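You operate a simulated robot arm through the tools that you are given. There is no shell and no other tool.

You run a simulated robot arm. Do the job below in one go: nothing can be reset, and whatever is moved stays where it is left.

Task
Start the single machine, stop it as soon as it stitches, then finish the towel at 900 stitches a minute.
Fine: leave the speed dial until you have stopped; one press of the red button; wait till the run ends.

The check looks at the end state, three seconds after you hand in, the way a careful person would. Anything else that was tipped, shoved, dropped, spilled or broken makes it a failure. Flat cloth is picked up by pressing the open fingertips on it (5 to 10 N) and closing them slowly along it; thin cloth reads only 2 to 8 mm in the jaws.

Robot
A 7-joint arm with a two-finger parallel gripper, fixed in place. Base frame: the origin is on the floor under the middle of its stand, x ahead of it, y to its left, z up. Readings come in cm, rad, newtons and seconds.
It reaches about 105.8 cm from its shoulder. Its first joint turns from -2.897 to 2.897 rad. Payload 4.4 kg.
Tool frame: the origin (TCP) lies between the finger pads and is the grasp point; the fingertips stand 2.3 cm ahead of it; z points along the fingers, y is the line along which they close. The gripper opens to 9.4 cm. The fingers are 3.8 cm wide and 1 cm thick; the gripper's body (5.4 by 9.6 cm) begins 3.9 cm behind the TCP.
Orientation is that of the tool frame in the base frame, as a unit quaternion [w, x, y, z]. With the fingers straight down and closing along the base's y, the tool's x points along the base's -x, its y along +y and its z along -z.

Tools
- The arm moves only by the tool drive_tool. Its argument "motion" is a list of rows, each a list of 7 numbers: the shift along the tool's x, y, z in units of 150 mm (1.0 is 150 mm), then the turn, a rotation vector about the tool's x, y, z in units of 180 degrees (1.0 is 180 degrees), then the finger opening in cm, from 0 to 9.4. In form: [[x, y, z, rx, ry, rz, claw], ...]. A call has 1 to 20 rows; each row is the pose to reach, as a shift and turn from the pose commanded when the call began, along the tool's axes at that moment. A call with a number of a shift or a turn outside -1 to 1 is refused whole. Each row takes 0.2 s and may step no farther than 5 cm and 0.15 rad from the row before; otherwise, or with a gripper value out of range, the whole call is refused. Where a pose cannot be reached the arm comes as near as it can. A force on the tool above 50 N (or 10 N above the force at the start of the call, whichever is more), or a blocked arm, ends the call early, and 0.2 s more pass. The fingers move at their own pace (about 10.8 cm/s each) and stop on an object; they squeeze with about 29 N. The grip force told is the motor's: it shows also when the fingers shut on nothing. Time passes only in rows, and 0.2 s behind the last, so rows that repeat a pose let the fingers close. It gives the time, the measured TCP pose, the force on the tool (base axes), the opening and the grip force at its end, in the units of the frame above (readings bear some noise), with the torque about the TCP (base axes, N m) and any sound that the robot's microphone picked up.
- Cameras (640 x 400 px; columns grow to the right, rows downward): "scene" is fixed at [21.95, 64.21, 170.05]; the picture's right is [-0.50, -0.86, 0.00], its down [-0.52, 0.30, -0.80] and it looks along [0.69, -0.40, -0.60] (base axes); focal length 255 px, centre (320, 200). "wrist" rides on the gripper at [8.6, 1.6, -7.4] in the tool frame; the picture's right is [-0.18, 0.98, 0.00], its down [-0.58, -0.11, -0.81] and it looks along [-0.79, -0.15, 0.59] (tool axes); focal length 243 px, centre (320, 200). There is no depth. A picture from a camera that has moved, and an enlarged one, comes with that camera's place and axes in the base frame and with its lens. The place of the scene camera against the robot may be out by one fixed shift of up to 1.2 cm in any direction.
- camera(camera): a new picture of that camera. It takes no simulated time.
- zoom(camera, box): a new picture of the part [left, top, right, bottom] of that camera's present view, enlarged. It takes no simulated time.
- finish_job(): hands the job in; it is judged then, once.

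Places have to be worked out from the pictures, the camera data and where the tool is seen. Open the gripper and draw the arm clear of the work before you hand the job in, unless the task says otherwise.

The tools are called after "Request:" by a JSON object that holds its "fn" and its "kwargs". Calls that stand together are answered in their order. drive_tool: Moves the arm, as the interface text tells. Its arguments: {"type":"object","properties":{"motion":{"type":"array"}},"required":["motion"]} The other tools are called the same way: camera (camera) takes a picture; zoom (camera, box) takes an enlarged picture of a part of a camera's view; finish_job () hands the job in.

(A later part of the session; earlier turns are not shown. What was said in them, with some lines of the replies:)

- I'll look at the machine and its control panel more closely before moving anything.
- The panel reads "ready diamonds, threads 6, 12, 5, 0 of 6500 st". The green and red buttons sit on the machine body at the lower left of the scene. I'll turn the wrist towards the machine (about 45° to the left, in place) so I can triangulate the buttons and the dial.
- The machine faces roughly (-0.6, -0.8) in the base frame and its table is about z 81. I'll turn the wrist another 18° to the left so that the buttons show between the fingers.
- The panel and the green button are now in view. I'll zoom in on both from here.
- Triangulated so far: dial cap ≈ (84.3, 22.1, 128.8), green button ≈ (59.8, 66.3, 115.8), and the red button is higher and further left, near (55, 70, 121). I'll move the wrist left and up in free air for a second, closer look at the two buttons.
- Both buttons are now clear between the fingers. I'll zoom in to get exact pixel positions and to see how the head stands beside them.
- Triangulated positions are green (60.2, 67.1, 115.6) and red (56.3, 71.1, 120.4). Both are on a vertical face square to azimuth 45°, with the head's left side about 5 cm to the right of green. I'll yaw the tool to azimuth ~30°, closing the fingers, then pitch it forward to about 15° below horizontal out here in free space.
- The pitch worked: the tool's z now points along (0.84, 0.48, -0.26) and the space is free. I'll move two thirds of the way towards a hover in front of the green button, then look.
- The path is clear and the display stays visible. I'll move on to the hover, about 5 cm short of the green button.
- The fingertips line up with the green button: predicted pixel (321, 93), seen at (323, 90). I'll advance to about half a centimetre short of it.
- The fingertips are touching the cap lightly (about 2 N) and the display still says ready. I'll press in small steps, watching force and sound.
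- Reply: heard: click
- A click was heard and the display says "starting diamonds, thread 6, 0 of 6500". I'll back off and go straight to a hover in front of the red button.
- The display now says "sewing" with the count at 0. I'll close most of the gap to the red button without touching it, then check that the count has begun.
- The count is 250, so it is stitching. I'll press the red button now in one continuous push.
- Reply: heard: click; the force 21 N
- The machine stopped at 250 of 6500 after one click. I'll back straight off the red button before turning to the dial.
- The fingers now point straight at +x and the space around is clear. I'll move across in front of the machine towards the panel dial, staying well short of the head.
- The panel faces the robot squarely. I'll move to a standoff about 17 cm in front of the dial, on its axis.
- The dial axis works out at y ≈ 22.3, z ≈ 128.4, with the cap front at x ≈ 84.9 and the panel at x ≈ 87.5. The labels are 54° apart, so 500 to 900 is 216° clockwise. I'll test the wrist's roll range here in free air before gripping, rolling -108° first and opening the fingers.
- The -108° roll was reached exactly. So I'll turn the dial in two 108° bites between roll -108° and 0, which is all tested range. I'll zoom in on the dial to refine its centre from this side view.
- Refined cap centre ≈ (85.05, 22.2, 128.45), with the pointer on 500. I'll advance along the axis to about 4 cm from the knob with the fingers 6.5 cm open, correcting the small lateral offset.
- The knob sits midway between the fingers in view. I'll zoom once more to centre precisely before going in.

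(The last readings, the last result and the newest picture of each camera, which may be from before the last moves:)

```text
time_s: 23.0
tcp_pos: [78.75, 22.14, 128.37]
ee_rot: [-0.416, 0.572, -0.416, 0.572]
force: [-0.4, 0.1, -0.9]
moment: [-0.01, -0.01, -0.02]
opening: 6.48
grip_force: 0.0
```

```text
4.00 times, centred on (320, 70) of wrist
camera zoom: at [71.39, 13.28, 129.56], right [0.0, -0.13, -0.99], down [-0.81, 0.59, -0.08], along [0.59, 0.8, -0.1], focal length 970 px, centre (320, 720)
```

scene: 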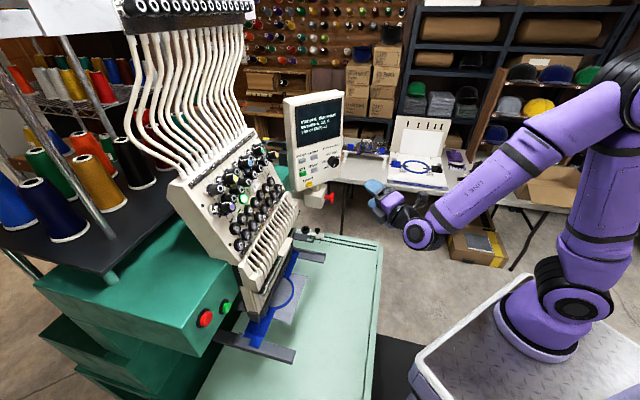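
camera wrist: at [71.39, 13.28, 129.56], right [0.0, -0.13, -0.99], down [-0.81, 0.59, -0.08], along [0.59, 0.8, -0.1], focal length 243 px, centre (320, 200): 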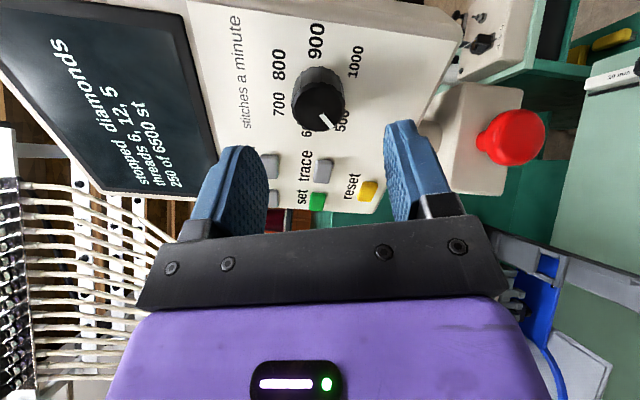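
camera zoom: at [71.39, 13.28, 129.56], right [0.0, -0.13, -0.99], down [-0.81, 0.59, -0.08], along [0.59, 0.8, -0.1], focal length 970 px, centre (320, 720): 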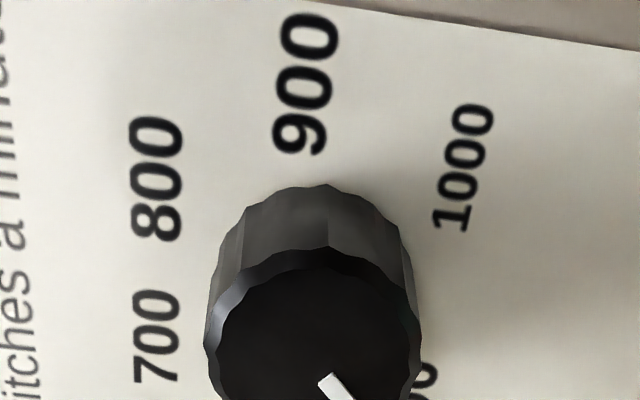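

The knob is 3.4 cm across, centred within 2 mm of the tool axis. I'll slide in to TCP x ≈ 84.4 (tips short of the panel) and check before closing.

Request:
{"fn": "drive_tool", "kwargs": {"motion": [[-0.003, -0.011, 0.1, 0, 0, 0, 6.5], [-0.003, -0.011, 0.2, 0, 0, 0, 6.5], [-0.003, -0.011, 0.3, 0, 0, 0, 6.5], [-0.003, -0.011, 0.375, 0, 0, 0, 6.5], [-0.003, -0.011, 0.375, 0, 0, 0, 6.5]]}}

Request:
{"fn": "camera", "kwargs": {"camera": "wrist"}}

Request:
{"fn": "zoom", "kwargs": {"camera": "scene", "box": [300, 110, 396, 170]}}

```text
time_s: 24.2
tcp_pos: [84.36, 22.19, 128.51]
ee_rot: [-0.416, 0.572, -0.415, 0.572]
force: [-0.2, -0.3, -0.1]
moment: [0.05, 0.0, -0.01]
opening: 6.47
grip_force: 0.1
```

```text
taken
camera wrist: at [76.91, 13.38, 129.61], right [0.0, -0.13, -0.99], down [-0.81, 0.59, -0.08], along [0.59, 0.8, -0.1], focal length 243 px, centre (320, 200)
```

wrist: 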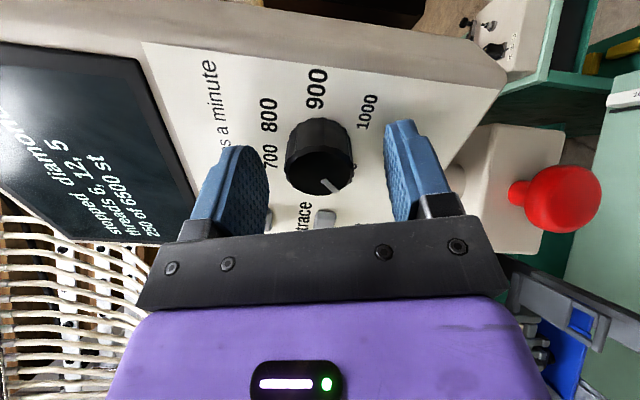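

```text
6.67 times, centred on (348, 140) of scene
camera zoom: at [21.95, 64.21, 170.05], right [-0.5, -0.86, 0.0], down [-0.52, 0.3, -0.8], along [0.69, -0.4, -0.6], focal length 1702 px, centre (133, 600)
```

zoom: 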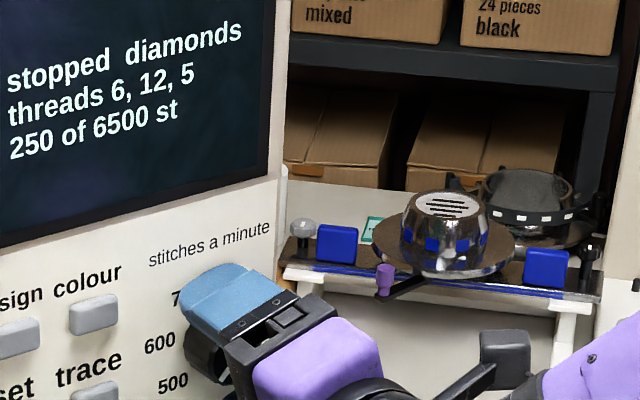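

The knob sits between the pads with the tips past its face and no contact force. I'll close onto it.

Request:
{"fn": "drive_tool", "kwargs": {"motion": [[0, 0, 0, 0, 0, 0, 4.5], [0, 0, 0, 0, 0, 0, 3.8], [0, 0, 0, 0, 0, 0, 3.4], [0, 0, 0, 0, 0, 0, 2.5], [0, 0, 0, 0, 0, 0, 2.0]]}}

Request:
{"fn": "camera", "kwargs": {"camera": "wrist"}}

```text
time_s: 25.4
tcp_pos: [84.37, 22.17, 128.47]
ee_rot: [-0.416, 0.572, -0.415, 0.573]
force: [1.8, 0.9, 5.5]
moment: [0.06, -0.95, 0.38]
opening: 3.43
grip_force: 44.5
```

```text
taken
camera wrist: at [76.89, 13.38, 129.65], right [0.0, -0.13, -0.99], down [-0.81, 0.59, -0.08], along [0.59, 0.8, -0.1], focal length 243 px, centre (320, 200)
```

wrist: 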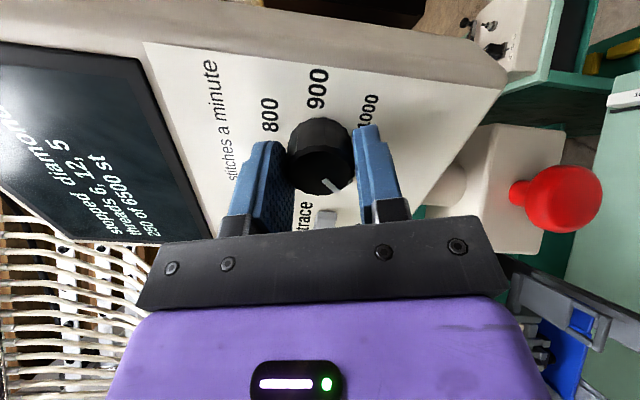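

The knob is held at 3.43 cm with only a small side force (about 5 N upward), so I'll nudge the tool axis up 1 mm. Then I'll turn clockwise 36° as a first trial and check that the pointer follows.

Request:
{"fn": "drive_tool", "kwargs": {"motion": [[0.002, -0.006, 0, 0, 0, 0.03, 2], [0.002, -0.006, 0, 0, 0, 0.065, 2], [0.002, -0.006, 0, 0, 0, 0.1, 2], [0.002, -0.006, 0, 0, 0, 0.135, 2], [0.002, -0.006, 0, 0, 0, 0.17, 2], [0.002, -0.006, 0, 0, 0, 0.2, 2]]}}

Request:
{"fn": "camera", "kwargs": {"camera": "wrist"}}

Request:
{"fn": "zoom", "kwargs": {"camera": "scene", "box": [284, 90, 380, 190]}}

```text
time_s: 26.8
tcp_pos: [84.42, 22.05, 128.56]
ee_rot: [0.572, -0.416, 0.573, -0.414]
force: [-16.6, -7.7, -17.3]
moment: [-0.05, 1.31, -0.63]
opening: 3.45
grip_force: 44.8
```

```text
taken
camera wrist: at [76.89, 14.4, 124.29], right [0.0, 0.48, -0.88], down [-0.81, 0.52, 0.29], along [0.59, 0.71, 0.39], focal length 243 px, centre (320, 200)
```

wrist: 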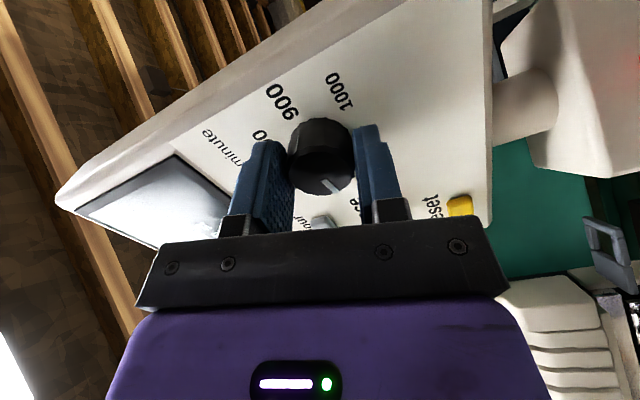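

```text
4.00 times, centred on (332, 140) of scene
camera zoom: at [21.95, 64.21, 170.05], right [-0.5, -0.86, 0.0], down [-0.52, 0.3, -0.8], along [0.69, -0.4, -0.6], focal length 1021 px, centre (272, 440)
```

zoom: 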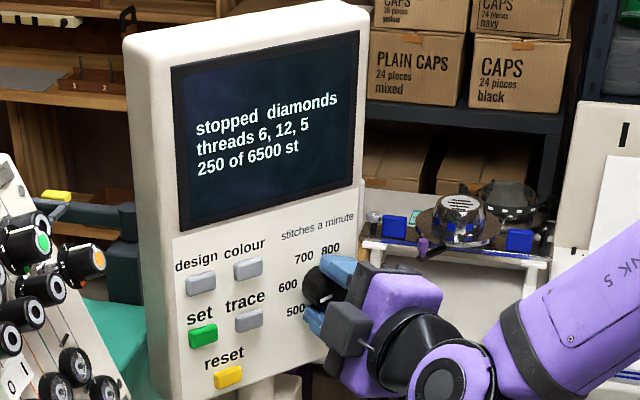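

The knob turned with the gripper, but the side force grew to about 25 N, so the 1 mm nudge overshot. I'll take most of it back, ease slightly away from the panel and turn another 36°.

Request:
{"fn": "drive_tool", "kwargs": {"motion": [[0.0033, 0.0038, -0.004, 0, 0, 0, 2], [0.0033, 0.0038, -0.004, 0, 0, 0.035, 2], [0.0033, 0.0038, -0.004, 0, 0, 0.07, 2], [0.0033, 0.0038, -0.004, 0, 0, 0.105, 2], [0.0033, 0.0038, -0.004, 0, 0, 0.14, 2], [0.0033, 0.0038, -0.004, 0, 0, 0.17, 2], [0.0033, 0.0038, -0.004, 0, 0, 0.2, 2]]}}

Request:
{"fn": "camera", "kwargs": {"camera": "wrist"}}

```text
time_s: 28.4
tcp_pos: [84.34, 22.25, 128.5]
ee_rot: [0.672, -0.219, 0.674, -0.218]
force: [-7.0, -7.4, -31.2]
moment: [-0.07, 1.55, 0.24]
opening: 3.5
grip_force: 45.3
```

```text
taken
camera wrist: at [76.9, 18.41, 120.57], right [0.0, 0.9, -0.43], down [-0.81, 0.25, 0.54], along [0.59, 0.35, 0.73], focal length 243 px, centre (320, 200)
```

wrist: 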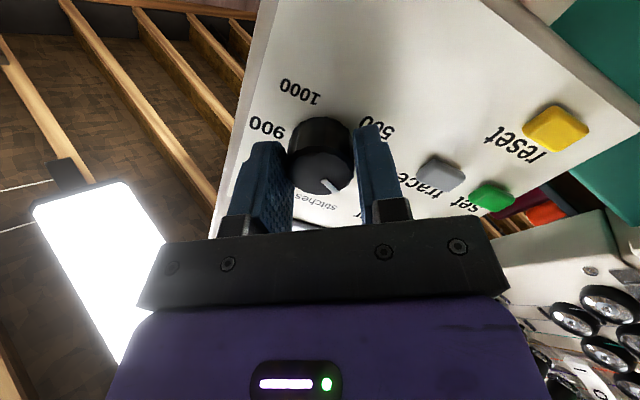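

The pointer keeps following, but there is still about 31 N of downward reaction, so the tool sits slightly high. I'll lower it a millimetre without turning and read the force.

Request:
{"fn": "drive_tool", "kwargs": {"motion": [[0.004, 0.0016, -0.002, 0, 0, 0, 2], [0.0077, 0.0031, -0.003, 0, 0, 0, 2], [0.0077, 0.0031, -0.003, 0, 0, 0, 2]]}}

```text
time_s: 29.2
tcp_pos: [84.44, 22.27, 128.44]
ee_rot: [0.673, -0.219, 0.672, -0.218]
force: [11.7, 2.7, -8.8]
moment: [-0.07, 1.15, 0.59]
opening: 3.5
grip_force: 44.5
```

Side force fell to about 9 N. I'll continue the turn another 36°, which brings the roll to 0 and makes 108° in total.

Request:
{"fn": "drive_tool", "kwargs": {"motion": [[0.002, 0.0016, 0.0015, 0, 0, 0.03, 2], [0.002, 0.0016, 0.0015, 0, 0, 0.065, 2], [0.002, 0.0016, 0.0015, 0, 0, 0.1, 2], [0.002, 0.0016, 0.0015, 0, 0, 0.135, 2], [0.002, 0.0016, 0.0015, 0, 0, 0.17, 2], [0.002, 0.0016, 0.0015, 0, 0, 0.2, 2]]}}

Request:
{"fn": "camera", "kwargs": {"camera": "wrist"}}

Request:
{"fn": "zoom", "kwargs": {"camera": "scene", "box": [284, 90, 380, 190]}}

```text
time_s: 30.6
tcp_pos: [84.44, 22.21, 128.46]
ee_rot: [0.708, 0.0, 0.706, 0.002]
force: [25.3, 9.0, 17.4]
moment: [-0.06, 0.34, 0.91]
opening: 3.51
grip_force: 44.8
```

```text
taken
camera wrist: at [76.85, 23.82, 119.81], right [0.0, 0.98, 0.19], down [-0.81, -0.11, 0.58], along [0.59, -0.15, 0.79], focal length 243 px, centre (320, 200)
```

wrist: 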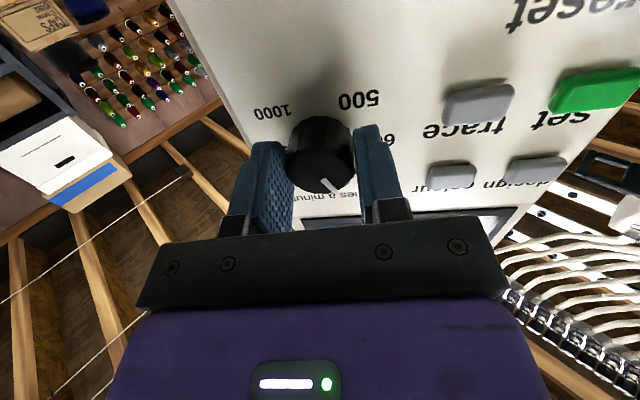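

```text
4.00 times, centred on (332, 140) of scene
camera zoom: at [21.95, 64.21, 170.05], right [-0.5, -0.86, 0.0], down [-0.52, 0.3, -0.8], along [0.69, -0.4, -0.6], focal length 1021 px, centre (272, 440)
```

zoom: 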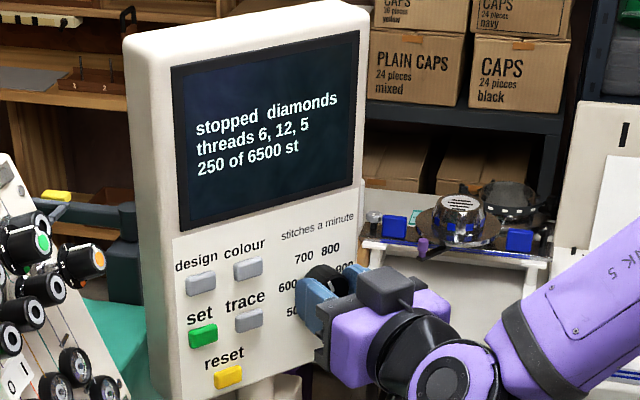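

The dial has turned about 108° and now points near 700. I'll open the fingers around the knob, staying clear of it, and check that nothing moved.

Request:
{"fn": "drive_tool", "kwargs": {"motion": [[0, 0, 0, 0, 0, 0, 4.0], [0, 0, 0, 0, 0, 0, 5.0], [0, 0, 0, 0, 0, 0, 5.6], [0, 0, 0, 0, 0, 0, 5.6]]}}

Request:
{"fn": "camera", "kwargs": {"camera": "wrist"}}

Request:
{"fn": "zoom", "kwargs": {"camera": "wrist", "box": [240, 80, 400, 200]}}

```text
time_s: 31.6
tcp_pos: [84.23, 22.31, 128.46]
ee_rot: [0.707, -0.001, 0.707, 0.001]
force: [0.0, 0.4, 0.3]
moment: [-0.03, 0.04, 0.01]
opening: 5.6
grip_force: 0.1
```

```text
taken
camera wrist: at [76.74, 23.74, 119.75], right [0.0, 0.98, 0.18], down [-0.81, -0.11, 0.58], along [0.59, -0.15, 0.79], focal length 243 px, centre (320, 200)
```

wrist: 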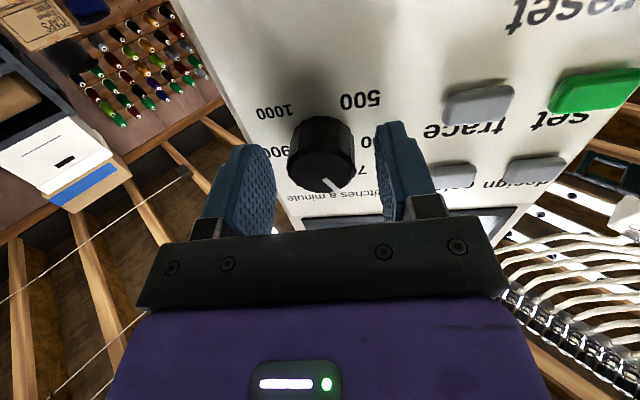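

```text
3.33 times, centred on (320, 140) of wrist
camera zoom: at [76.74, 23.74, 119.75], right [0.0, 0.98, 0.18], down [-0.81, -0.11, 0.58], along [0.59, -0.15, 0.79], focal length 809 px, centre (320, 400)
```

zoom: 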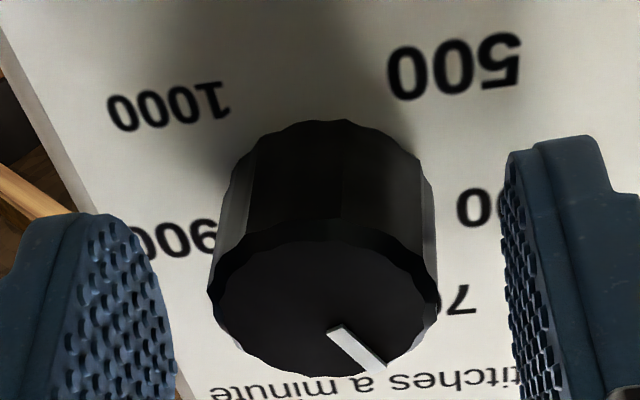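

The pointer is at about -25° (the 700 mark is at -27°), and the open fingers clear the knob on both sides. I'll roll back -108° around it for the second bite.

Request:
{"fn": "drive_tool", "kwargs": {"motion": [[0, 0, 0, 0, 0, -0.046, 5.6], [0, 0, 0, 0, 0, -0.092, 5.6], [0, 0, 0, 0, 0, -0.138, 5.6], [0, 0, 0, 0, 0, -0.184, 5.6], [0, 0, 0, 0, 0, -0.23, 5.6], [0, 0, 0, 0, 0, -0.276, 5.6], [0, 0, 0, 0, 0, -0.322, 5.6], [0, 0, 0, 0, 0, -0.368, 5.6], [0, 0, 0, 0, 0, -0.414, 5.6], [0, 0, 0, 0, 0, -0.46, 5.6], [0, 0, 0, 0, 0, -0.506, 5.6], [0, 0, 0, 0, 0, -0.552, 5.6], [0, 0, 0, 0, 0, -0.6, 5.6]]}}

Request:
{"fn": "camera", "kwargs": {"camera": "wrist"}}

Request:
{"fn": "zoom", "kwargs": {"camera": "wrist", "box": [240, 60, 400, 200]}}

```text
time_s: 34.4
tcp_pos: [84.31, 22.11, 128.38]
ee_rot: [-0.415, 0.572, -0.416, 0.572]
force: [-0.2, 0.3, -0.2]
moment: [-0.01, 0.03, -0.04]
opening: 5.62
grip_force: 0.1
```

```text
taken
camera wrist: at [76.78, 13.31, 129.59], right [0.0, -0.13, -0.99], down [-0.81, 0.59, -0.08], along [0.59, 0.8, -0.11], focal length 243 px, centre (320, 200)
```

wrist: 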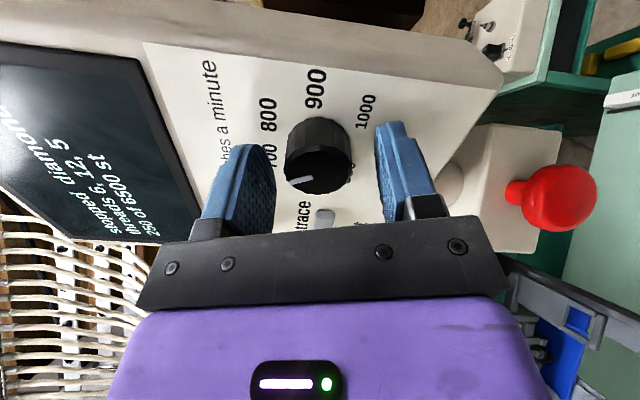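

```text
2.86 times, centred on (320, 130) of wrist
camera zoom: at [76.78, 13.31, 129.59], right [0.0, -0.13, -0.99], down [-0.81, 0.59, -0.08], along [0.59, 0.8, -0.11], focal length 693 px, centre (320, 400)
```

zoom: 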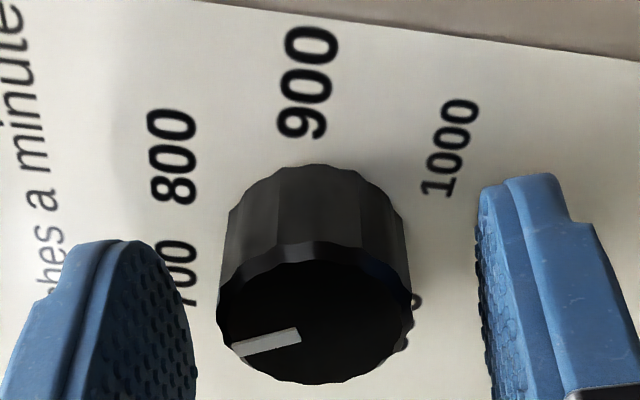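

The fingers are back at roll -108° with the knob untouched between them. I'll raise the tool a hair (about 0.7 mm) and close for the second bite.

Request:
{"fn": "drive_tool", "kwargs": {"motion": [[0.0016, -0.005, 0, 0, 0, 0, 5.0], [0.0016, -0.005, 0, 0, 0, 0, 4.2], [0.0016, -0.005, 0, 0, 0, 0, 3.6], [0.0016, -0.005, 0, 0, 0, 0, 2.8], [0.0016, -0.005, 0, 0, 0, 0, 2.0], [0.0016, -0.005, 0, 0, 0, 0, 2.0]]}}

```text
time_s: 35.8
tcp_pos: [84.19, 22.13, 128.33]
ee_rot: [-0.417, 0.573, -0.414, 0.572]
force: [-1.2, -0.5, -5.7]
moment: [0.04, -0.7, 0.13]
opening: 3.44
grip_force: 45.4
```

The knob is held at 3.44 cm with about 6 N of side force. I'll turn the second bite's first 36° with a tiny downward trim.

Request:
{"fn": "drive_tool", "kwargs": {"motion": [[0, 0.002, 0, 0, 0, 0.03, 2], [0, 0.002, 0, 0, 0, 0.065, 2], [0, 0.002, 0, 0, 0, 0.1, 2], [0, 0.002, 0, 0, 0, 0.135, 2], [0, 0.002, 0, 0, 0, 0.17, 2], [0, 0.002, 0, 0, 0, 0.2, 2], [0, 0.002, 0, 0, 0, 0.2, 2]]}}

```text
time_s: 37.4
tcp_pos: [84.17, 22.05, 128.54]
ee_rot: [0.572, -0.417, 0.572, -0.414]
force: [-6.4, 4.6, -15.7]
moment: [-0.07, 0.99, 0.4]
opening: 3.44
grip_force: 45.0
```

There is 16 N of downward reaction, so I'll trim about 0.6 mm down and turn another 36°.

Request:
{"fn": "drive_tool", "kwargs": {"motion": [[0, 0.0042, -0.001, 0, 0, 0.03, 2], [0, 0.0042, -0.001, 0, 0, 0.065, 2], [0, 0.0042, -0.001, 0, 0, 0.1, 2], [0, 0.0042, -0.001, 0, 0, 0.135, 2], [0, 0.0042, -0.001, 0, 0, 0.17, 2], [0, 0.0042, -0.001, 0, 0, 0.2, 2], [0, 0.0042, -0.001, 0, 0, 0.2, 2]]}}

Request:
{"fn": "camera", "kwargs": {"camera": "wrist"}}

```text
time_s: 39.0
tcp_pos: [84.27, 22.11, 128.39]
ee_rot: [0.672, -0.22, 0.673, -0.218]
force: [-9.6, 4.5, -16.2]
moment: [-0.07, 1.02, 0.5]
opening: 3.49
grip_force: 44.9
```

```text
taken
camera wrist: at [76.78, 18.38, 120.52], right [0.0, 0.9, -0.43], down [-0.81, 0.25, 0.54], along [0.59, 0.35, 0.73], focal length 243 px, centre (320, 200)
```

wrist: 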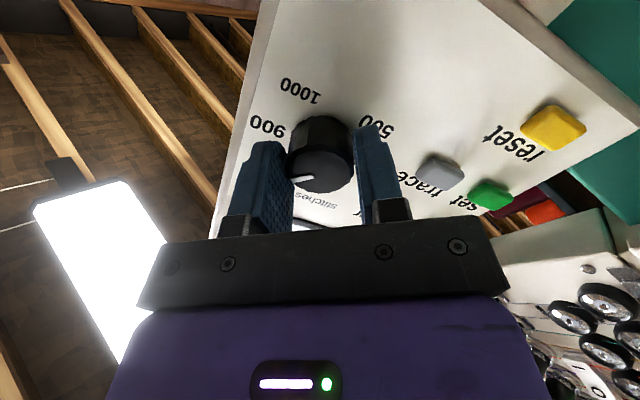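

The pointer still follows. I'll turn the last 36° of this bite with a small trim, then read the pointer.

Request:
{"fn": "drive_tool", "kwargs": {"motion": [[0.0023, 0.0025, -0.001, 0, 0, 0.03, 2], [0.0023, 0.0025, -0.001, 0, 0, 0.065, 2], [0.0023, 0.0025, -0.001, 0, 0, 0.1, 2], [0.0023, 0.0025, -0.001, 0, 0, 0.135, 2], [0.0023, 0.0025, -0.001, 0, 0, 0.17, 2], [0.0023, 0.0025, -0.001, 0, 0, 0.2, 2], [0.0023, 0.0025, -0.001, 0, 0, 0.2, 2]]}}

Request:
{"fn": "camera", "kwargs": {"camera": "wrist"}}

Request:
{"fn": "zoom", "kwargs": {"camera": "wrist", "box": [240, 80, 400, 200]}}

Request:
{"fn": "zoom", "kwargs": {"camera": "scene", "box": [284, 90, 380, 190]}}

```text
time_s: 40.6
tcp_pos: [84.25, 22.13, 128.39]
ee_rot: [0.708, 0.001, 0.707, 0.0]
force: [-2.7, 2.1, 0.6]
moment: [-0.01, 0.28, 0.85]
opening: 3.49
grip_force: 44.9
```

```text
taken
camera wrist: at [76.8, 23.82, 119.81], right [0.0, 0.98, 0.19], down [-0.81, -0.11, 0.58], along [0.59, -0.15, 0.79], focal length 243 px, centre (320, 200)
```

wrist: 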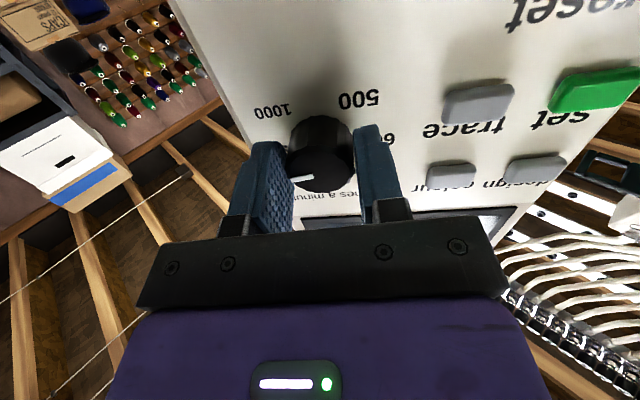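

```text
3.33 times, centred on (320, 140) of wrist
camera zoom: at [76.8, 23.82, 119.81], right [0.0, 0.98, 0.19], down [-0.81, -0.11, 0.58], along [0.59, -0.15, 0.79], focal length 809 px, centre (320, 400)
```

zoom: 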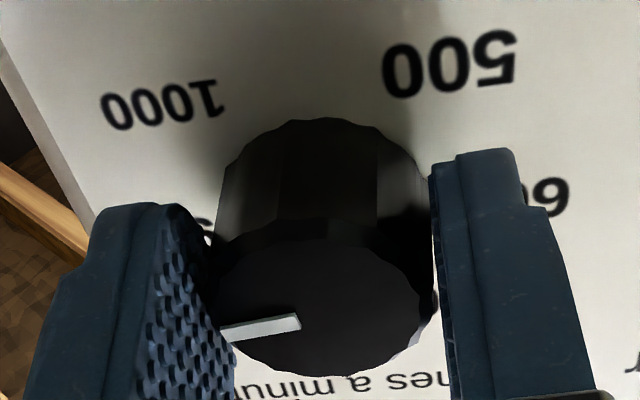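

```text
4.00 times, centred on (332, 140) of scene
camera zoom: at [21.95, 64.21, 170.05], right [-0.5, -0.86, 0.0], down [-0.52, 0.3, -0.8], along [0.69, -0.4, -0.6], focal length 1021 px, centre (272, 440)
```

zoom: 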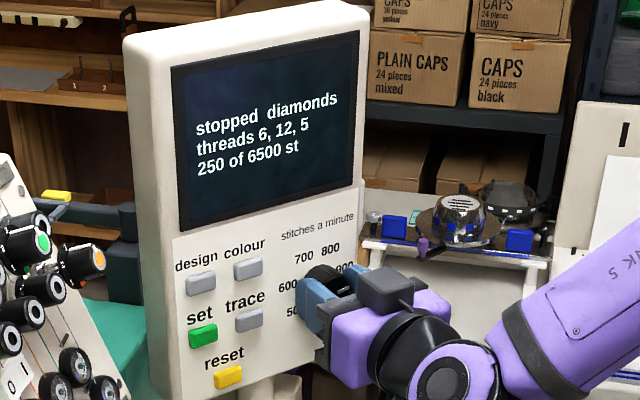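

The pointer now lies near horizontal-right, close to the 900 mark. I'll release the knob, draw straight back and check the pointer against the label.

Request:
{"fn": "drive_tool", "kwargs": {"motion": [[0, 0, 0, 0, 0, 0, 4.0], [0, 0, 0, 0, 0, 0, 5.2], [0, 0, 0, 0, 0, 0, 6.2], [0, 0, 0, 0, 0, 0, 6.2], [0, 0, -0.1, 0, 0, 0, 6.2], [0, 0, -0.3, 0, 0, 0, 6.2], [0, 0, -0.55, 0, 0, 0, 6.2], [0, 0, -0.8, 0, 0, 0, 6.2]]}}

Request:
{"fn": "zoom", "kwargs": {"camera": "wrist", "box": [240, 0, 400, 100]}}

Request:
{"fn": "zoom", "kwargs": {"camera": "scene", "box": [304, 137, 352, 183]}}

Request:
{"fn": "camera", "kwargs": {"camera": "scene"}}

```text
time_s: 42.4
tcp_pos: [72.14, 22.29, 128.62]
ee_rot: [0.707, 0.0, 0.707, 0.0]
force: [-0.5, 0.7, 0.0]
moment: [-0.01, -0.03, -0.01]
opening: 6.22
grip_force: 0.1
```

```text
4.00 times, centred on (320, 50) of wrist
camera zoom: at [64.64, 23.83, 119.92], right [0.0, 0.98, 0.18], down [-0.81, -0.11, 0.58], along [0.59, -0.15, 0.79], focal length 970 px, centre (320, 800)
```

zoom: 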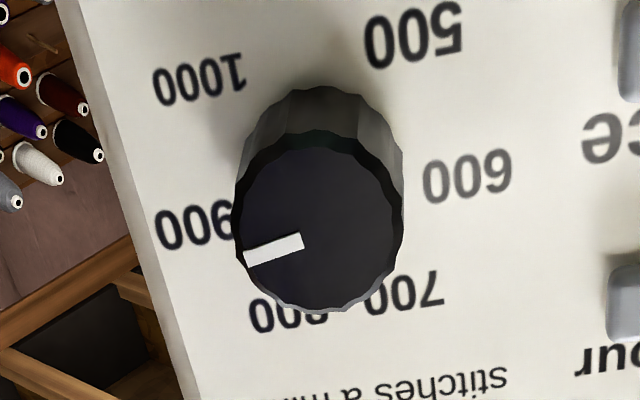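

```text
8.70 times, centred on (328, 160) of scene
camera zoom: at [21.95, 64.21, 170.05], right [-0.5, -0.86, 0.0], down [-0.52, 0.3, -0.8], along [0.69, -0.4, -0.6], focal length 2220 px, centre (250, 548)
```

zoom: 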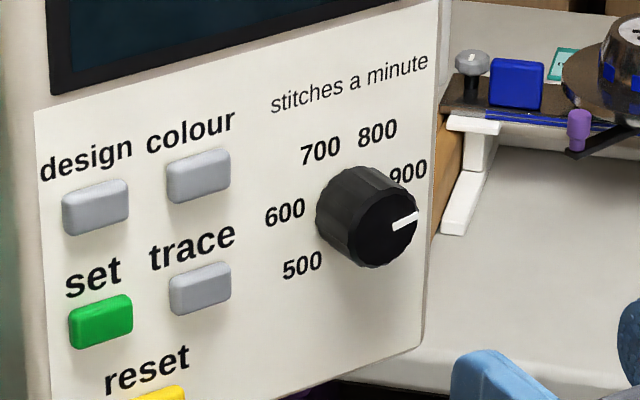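

```text
taken
```

scene: 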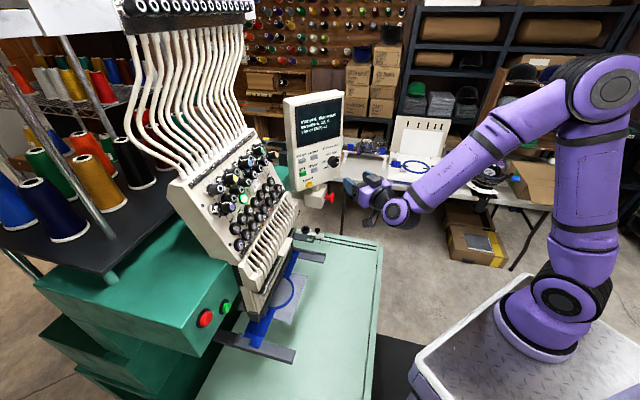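

The pointer reads about 81 to 83.5° clockwise from top and the 900 mark is at 81°, so the dial is on 900. I'll close the fingers and retrace the clear path back towards the green button.

Request:
{"fn": "drive_tool", "kwargs": {"motion": [[0.02, 0.187, -0.182, 0, 0, 0, 3], [0.04, 0.374, -0.364, 0, 0, 0, 0], [0.065, 0.56, -0.546, 0, 0, 0, 0], [0.085, 0.747, -0.728, 0, 0, 0, 0], [0.107, 0.934, -0.909, 0, 0, 0, 0]]}}

Request:
{"fn": "drive_tool", "kwargs": {"motion": [[0.02, 0.228, -0.133, 0, 0, 0, 0], [0.04, 0.456, -0.266, 0, 0, 0, 0], [0.06, 0.684, -0.4, 0, 0, 0, 0], [0.08, 0.913, -0.533, 0, 0, 0, 0]]}}

Request:
{"fn": "drive_tool", "kwargs": {"motion": [[0.02, 0.228, -0.133, 0, 0, 0, 0], [0.04, 0.456, -0.266, 0, 0, 0, 0], [0.06, 0.684, -0.4, 0, 0, 0, 0], [0.08, 0.913, -0.533, 0, 0, 0, 0]]}}

Request:
{"fn": "drive_tool", "kwargs": {"motion": [[0, 0, 0, -0.042, 0, 0, 0], [0, 0, 0, -0.084, 0, 0, 0], [0, 0, 0, -0.126, 0, 0, 0], [0, 0, 0, -0.167, 0, 0, 0]]}}

Request:
{"fn": "drive_tool", "kwargs": {"motion": [[0, 0, 0, 0, 0.042, 0, 0], [0, 0, 0, 0, 0.083, 0, 0]]}}

Request:
{"fn": "camera", "kwargs": {"camera": "wrist"}}

Request:
{"fn": "zoom", "kwargs": {"camera": "scene", "box": [270, 90, 366, 190]}}

```text
time_s: 43.6
tcp_pos: [58.59, 36.18, 127.0]
ee_rot: [0.708, -0.001, 0.707, -0.001]
force: [-0.3, -0.6, -0.9]
moment: [0.0, -0.04, 0.03]
opening: 0.0
grip_force: 29.0
```

```text
time_s: 44.6
tcp_pos: [50.43, 49.73, 125.69]
ee_rot: [0.707, 0.001, 0.707, 0.001]
force: [0.6, -0.1, -0.1]
moment: [0.01, 0.04, 0.03]
opening: 0.0
grip_force: 28.8
```

```text
time_s: 45.6
tcp_pos: [42.68, 63.41, 124.63]
ee_rot: [0.707, 0.0, 0.707, 0.0]
force: [1.7, 0.2, 0.1]
moment: [-0.01, 0.02, 0.02]
opening: 0.0
grip_force: 28.2
```

```text
time_s: 46.6
tcp_pos: [42.5, 63.55, 124.4]
ee_rot: [0.682, -0.184, 0.683, 0.184]
force: [-0.5, -0.2, -0.2]
moment: [0.0, 0.01, -0.03]
opening: 0.03
grip_force: 29.0
```

```text
time_s: 47.2
tcp_pos: [42.52, 63.73, 124.43]
ee_rot: [0.588, -0.205, 0.766, 0.158]
force: [-0.7, -0.3, -0.3]
moment: [-0.03, -0.02, -0.02]
opening: 0.0
grip_force: 29.4
```

```text
taken
camera wrist: at [33.58, 60.24, 118.0], right [-0.45, 0.87, 0.18], down [-0.49, -0.41, 0.77], along [0.75, 0.26, 0.61], focal length 243 px, centre (320, 200)
```

wrist: 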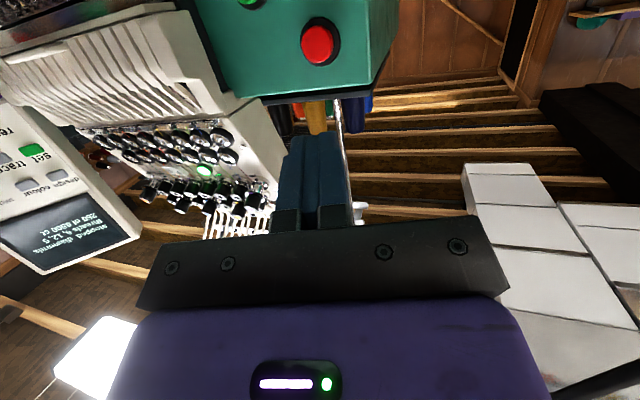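

```text
4.00 times, centred on (318, 140) of scene
camera zoom: at [21.95, 64.21, 170.05], right [-0.5, -0.86, 0.0], down [-0.52, 0.3, -0.8], along [0.69, -0.4, -0.6], focal length 1021 px, centre (328, 440)
```

zoom: 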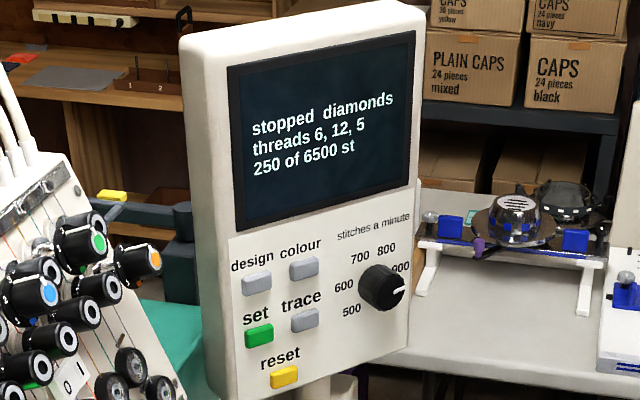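

The dial reads 900 and the display still shows "stopped, 250 of 6500". I'll move to the hover in front of the green button again.

Request:
{"fn": "drive_tool", "kwargs": {"motion": [[0.069, -0.092, 0.202, 0, 0, 0, 0], [0.138, -0.185, 0.404, 0, 0, 0, 0], [0.206, -0.278, 0.605, 0, 0, 0, 0], [0.275, -0.37, 0.807, 0, 0, 0, 0], [0.275, -0.37, 0.807, 0, 0, 0, 0]]}}

Request:
{"fn": "camera", "kwargs": {"camera": "wrist"}}

```text
time_s: 48.4
tcp_pos: [54.34, 64.07, 117.16]
ee_rot: [0.589, -0.206, 0.766, 0.158]
force: [0.6, -0.5, 0.4]
moment: [-0.01, -0.01, -0.01]
opening: 0.02
grip_force: 29.1
```

```text
taken
camera wrist: at [45.35, 60.85, 110.84], right [-0.45, 0.87, 0.18], down [-0.49, -0.41, 0.77], along [0.75, 0.26, 0.61], focal length 243 px, centre (320, 200)
```

wrist: 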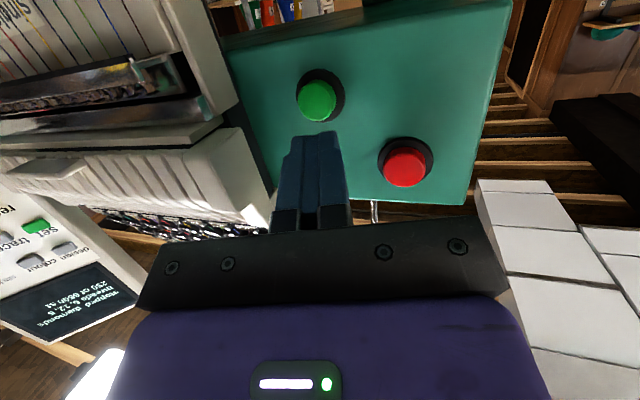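

The tips line up with the green button again. I'll press it in one steady push to about the depth where it clicked before.

Request:
{"fn": "drive_tool", "kwargs": {"motion": [[0, 0.004, 0.12, 0, 0, 0, 0], [0, 0.008, 0.22, 0, 0, 0, 0], [0, 0.01, 0.265, 0, 0, 0, 0], [0, 0.01, 0.29, 0, 0, 0, 0], [0, 0.01, 0.31, 0, 0, 0, 0]]}}

Request:
{"fn": "zoom", "kwargs": {"camera": "scene", "box": [270, 90, 366, 190]}}

Request:
{"fn": "camera", "kwargs": {"camera": "wrist"}}

```text
time_s: 49.6
tcp_pos: [58.01, 66.57, 116.28]
ee_rot: [0.588, -0.207, 0.765, 0.16]
force: [-15.7, -7.2, 4.0]
moment: [0.15, -0.07, 0.12]
opening: 0.0
grip_force: 28.9
heard: click
```

```text
4.00 times, centred on (318, 140) of scene
camera zoom: at [21.95, 64.21, 170.05], right [-0.5, -0.86, 0.0], down [-0.52, 0.3, -0.8], along [0.69, -0.4, -0.6], focal length 1021 px, centre (328, 440)
```

zoom: 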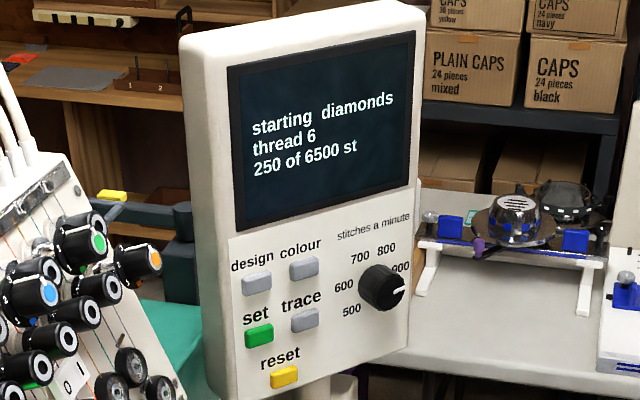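

```text
taken
camera wrist: at [49.06, 63.16, 109.84], right [-0.45, 0.87, 0.18], down [-0.49, -0.41, 0.77], along [0.75, 0.26, 0.61], focal length 243 px, centre (320, 200)
```

wrist: 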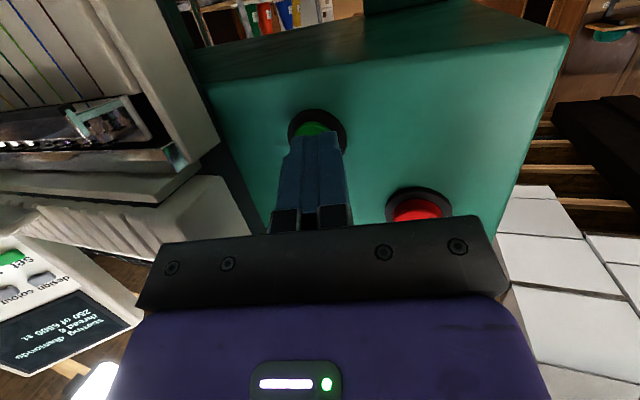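

It clicked and the display says "starting, thread 6, 250 of 6500". I'll draw straight back and well clear while the run goes on.

Request:
{"fn": "drive_tool", "kwargs": {"motion": [[0, 0, -0.2, 0, 0, 0, 0], [0, 0, -0.45, 0, 0, 0, 0], [0, 0, -0.7, 0, 0, 0, 0], [0, 0, -0.95, 0, 0, 0, 0]]}}

Request:
{"fn": "camera", "kwargs": {"camera": "scene"}}

Request:
{"fn": "zoom", "kwargs": {"camera": "scene", "box": [270, 90, 366, 190]}}

```text
time_s: 50.6
tcp_pos: [46.57, 59.49, 119.74]
ee_rot: [0.588, -0.206, 0.766, 0.157]
force: [0.1, -0.2, 0.0]
moment: [-0.02, 0.0, -0.04]
opening: 0.03
grip_force: 29.3
```

```text
taken
```

scene: 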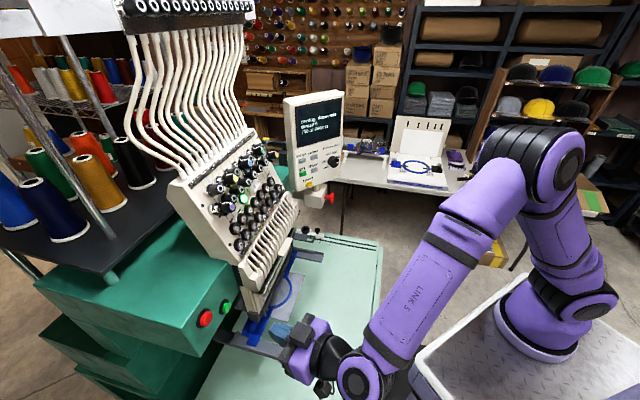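

```text
4.00 times, centred on (318, 140) of scene
camera zoom: at [21.95, 64.21, 170.05], right [-0.5, -0.86, 0.0], down [-0.52, 0.3, -0.8], along [0.69, -0.4, -0.6], focal length 1021 px, centre (328, 440)
```

zoom: 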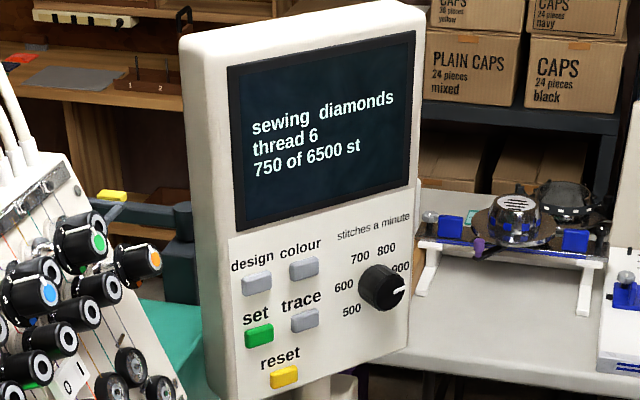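

It is sewing, at 750 of 6500. I'll withdraw further back and up, open the gripper and wait for the run to end.

Request:
{"fn": "drive_tool", "kwargs": {"motion": [[-0.1, 0, -0.2, 0, 0, 0, 0], [-0.3, 0, -0.4, 0, 0, 0, 0], [-0.5, 0, -0.6, 0, 0, 0, 3], [-0.7, 0, -0.8, 0, 0, 0, 6], [-0.8, 0, -0.9, 0, 0, 0, 9.4], [-0.8, 0, -0.9, 0, 0, 0, 9.4], [-0.8, 0, -0.9, 0, 0, 0, 9.4], [-0.8, 0, -0.9, 0, 0, 0, 9.4], [-0.8, 0, -0.9, 0, 0, 0, 9.4], [-0.8, 0, -0.9, 0, 0, 0, 9.4]]}}

Request:
{"fn": "camera", "kwargs": {"camera": "scene"}}

Request:
{"fn": "zoom", "kwargs": {"camera": "scene", "box": [270, 90, 366, 190]}}

```text
time_s: 52.8
tcp_pos: [38.0, 54.76, 134.97]
ee_rot: [0.589, -0.206, 0.765, 0.158]
force: [0.4, -0.2, 0.2]
moment: [0.03, -0.03, -0.03]
opening: 9.37
grip_force: 0.1
```

```text
taken
```

scene: 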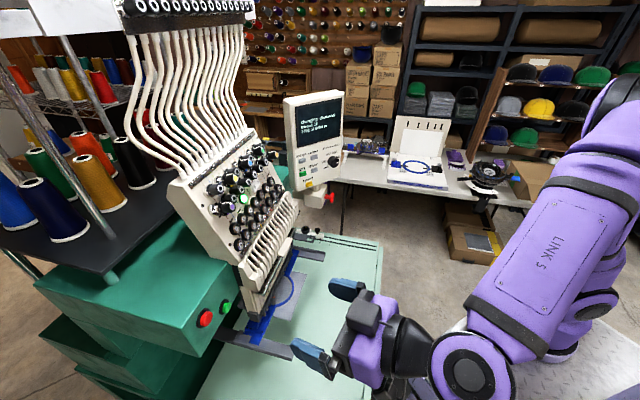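

```text
4.00 times, centred on (318, 140) of scene
camera zoom: at [21.95, 64.21, 170.05], right [-0.5, -0.86, 0.0], down [-0.52, 0.3, -0.8], along [0.69, -0.4, -0.6], focal length 1021 px, centre (328, 440)
```

zoom: 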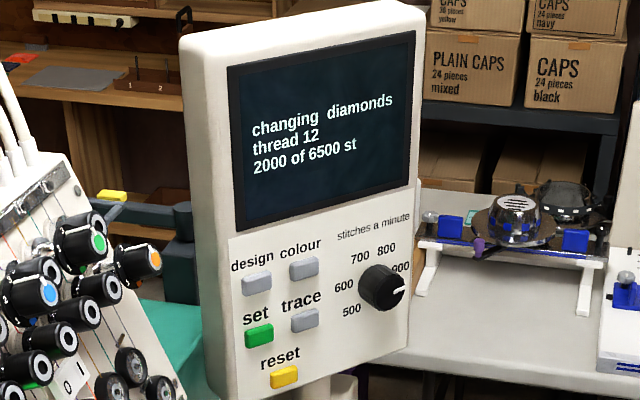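

The arm is clear and the gripper open. The machine is changing to thread 12 at 2000 of 6500, so I'll hold still and let time pass.

Request:
{"fn": "drive_tool", "kwargs": {"motion": [[0, 0, 0, 0, 0, 0, 9.4], [0, 0, 0, 0, 0, 0, 9.4], [0, 0, 0, 0, 0, 0, 9.4], [0, 0, 0, 0, 0, 0, 9.4], [0, 0, 0, 0, 0, 0, 9.4], [0, 0, 0, 0, 0, 0, 9.4], [0, 0, 0, 0, 0, 0, 9.4], [0, 0, 0, 0, 0, 0, 9.4], [0, 0, 0, 0, 0, 0, 9.4], [0, 0, 0, 0, 0, 0, 9.4], [0, 0, 0, 0, 0, 0, 9.4], [0, 0, 0, 0, 0, 0, 9.4], [0, 0, 0, 0, 0, 0, 9.4], [0, 0, 0, 0, 0, 0, 9.4], [0, 0, 0, 0, 0, 0, 9.4], [0, 0, 0, 0, 0, 0, 9.4], [0, 0, 0, 0, 0, 0, 9.4], [0, 0, 0, 0, 0, 0, 9.4], [0, 0, 0, 0, 0, 0, 9.4], [0, 0, 0, 0, 0, 0, 9.4]]}}

Request:
{"fn": "zoom", "kwargs": {"camera": "scene", "box": [270, 90, 366, 190]}}

```text
time_s: 57.0
tcp_pos: [37.92, 54.47, 134.9]
ee_rot: [0.589, -0.205, 0.766, 0.158]
force: [0.1, 0.5, 1.1]
moment: [0.02, 0.02, 0.05]
opening: 9.37
grip_force: 0.0
```

```text
4.00 times, centred on (318, 140) of scene
camera zoom: at [21.95, 64.21, 170.05], right [-0.5, -0.86, 0.0], down [-0.52, 0.3, -0.8], along [0.69, -0.4, -0.6], focal length 1021 px, centre (328, 440)
```

zoom: 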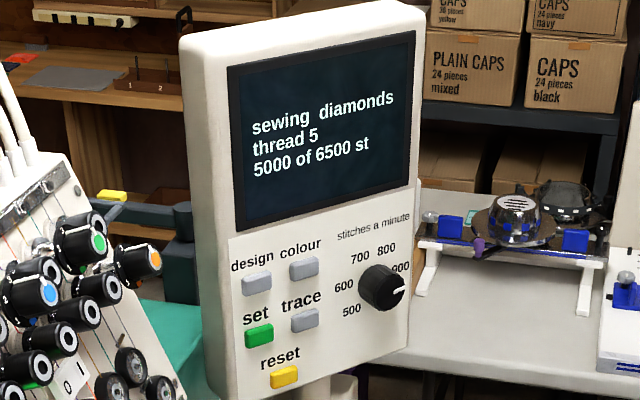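

It is on thread 5 at 5000 of 6500. I'll wait on without moving.

Request:
{"fn": "drive_tool", "kwargs": {"motion": [[0, 0, 0, 0, 0, 0, 9.4], [0, 0, 0, 0, 0, 0, 9.4], [0, 0, 0, 0, 0, 0, 9.4], [0, 0, 0, 0, 0, 0, 9.4], [0, 0, 0, 0, 0, 0, 9.4], [0, 0, 0, 0, 0, 0, 9.4], [0, 0, 0, 0, 0, 0, 9.4], [0, 0, 0, 0, 0, 0, 9.4], [0, 0, 0, 0, 0, 0, 9.4], [0, 0, 0, 0, 0, 0, 9.4], [0, 0, 0, 0, 0, 0, 9.4], [0, 0, 0, 0, 0, 0, 9.4], [0, 0, 0, 0, 0, 0, 9.4], [0, 0, 0, 0, 0, 0, 9.4], [0, 0, 0, 0, 0, 0, 9.4], [0, 0, 0, 0, 0, 0, 9.4], [0, 0, 0, 0, 0, 0, 9.4], [0, 0, 0, 0, 0, 0, 9.4], [0, 0, 0, 0, 0, 0, 9.4], [0, 0, 0, 0, 0, 0, 9.4]]}}

Request:
{"fn": "zoom", "kwargs": {"camera": "scene", "box": [270, 90, 366, 190]}}

Request:
{"fn": "camera", "kwargs": {"camera": "scene"}}

Request:
{"fn": "zoom", "kwargs": {"camera": "scene", "box": [180, 220, 340, 360]}}

```text
time_s: 61.2
tcp_pos: [37.84, 54.67, 135.01]
ee_rot: [0.588, -0.206, 0.766, 0.158]
force: [-0.6, 0.2, -0.1]
moment: [-0.02, 0.01, 0.0]
opening: 9.39
grip_force: 0.1
```

```text
4.00 times, centred on (318, 140) of scene
camera zoom: at [21.95, 64.21, 170.05], right [-0.5, -0.86, 0.0], down [-0.52, 0.3, -0.8], along [0.69, -0.4, -0.6], focal length 1021 px, centre (328, 440)
```

zoom: 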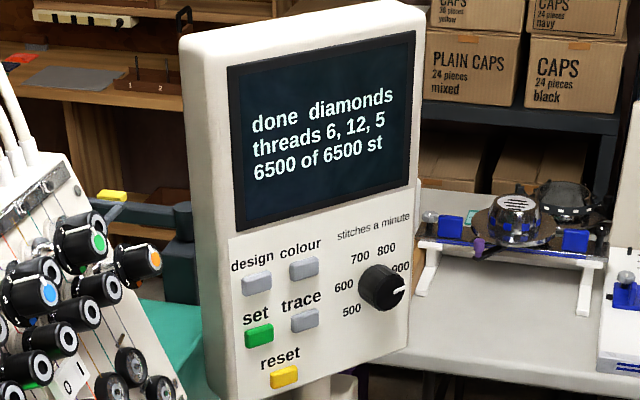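

```text
taken
```

scene: 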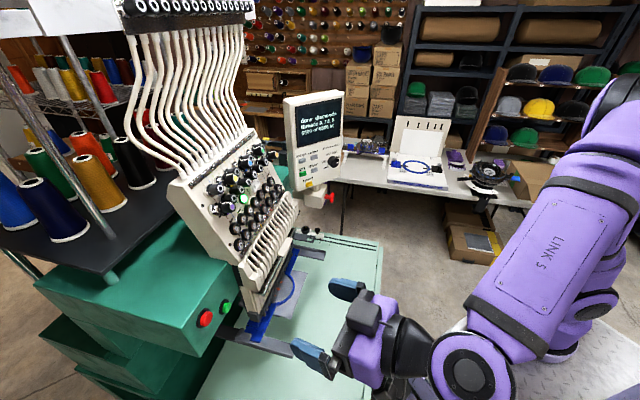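

```text
2.86 times, centred on (260, 290) of scene
camera zoom: at [21.95, 64.21, 170.05], right [-0.5, -0.86, 0.0], down [-0.52, 0.3, -0.8], along [0.69, -0.4, -0.6], focal length 730 px, centre (491, -57)
```

zoom: 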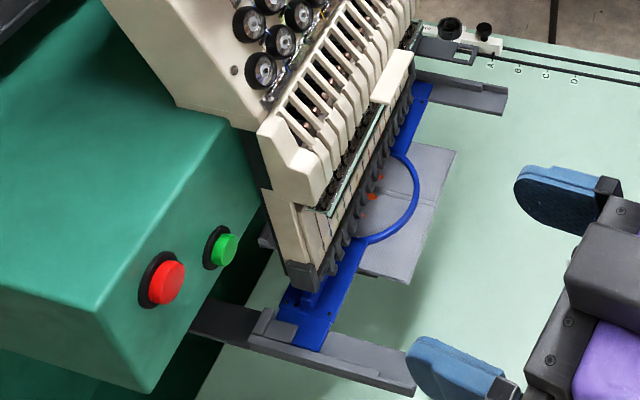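

The display says "done diamonds, 6500 of 6500", the dial stands at 900, both buttons are out and the arm is clear with the gripper open. I'm handing in the job.

Request:
{"fn": "finish_job", "kwargs": {}}

```text
The job is handed in.
```

The towel is finished: the panel read "done diamonds, 6500 of 6500" when I handed in.

- **Start:** I pressed the green button once, and the machine began sewing with the dial still at 500.
- **Stop:** I pressed the red button once, as soon as the display showed it stitching. It stopped at 250 of 6500.
- **Speed:** After the stop I turned the dial from 500 to 900. The display shows no speed, so I read it from the pointer, which sits within about 3° of the 900 mark.
- **Finish:** I pressed green again and waited through threads 6, 12 and 5 until the run ended.

Nothing was knocked or shifted in the final pictures. The gripper is open and the arm is clear of the machine.
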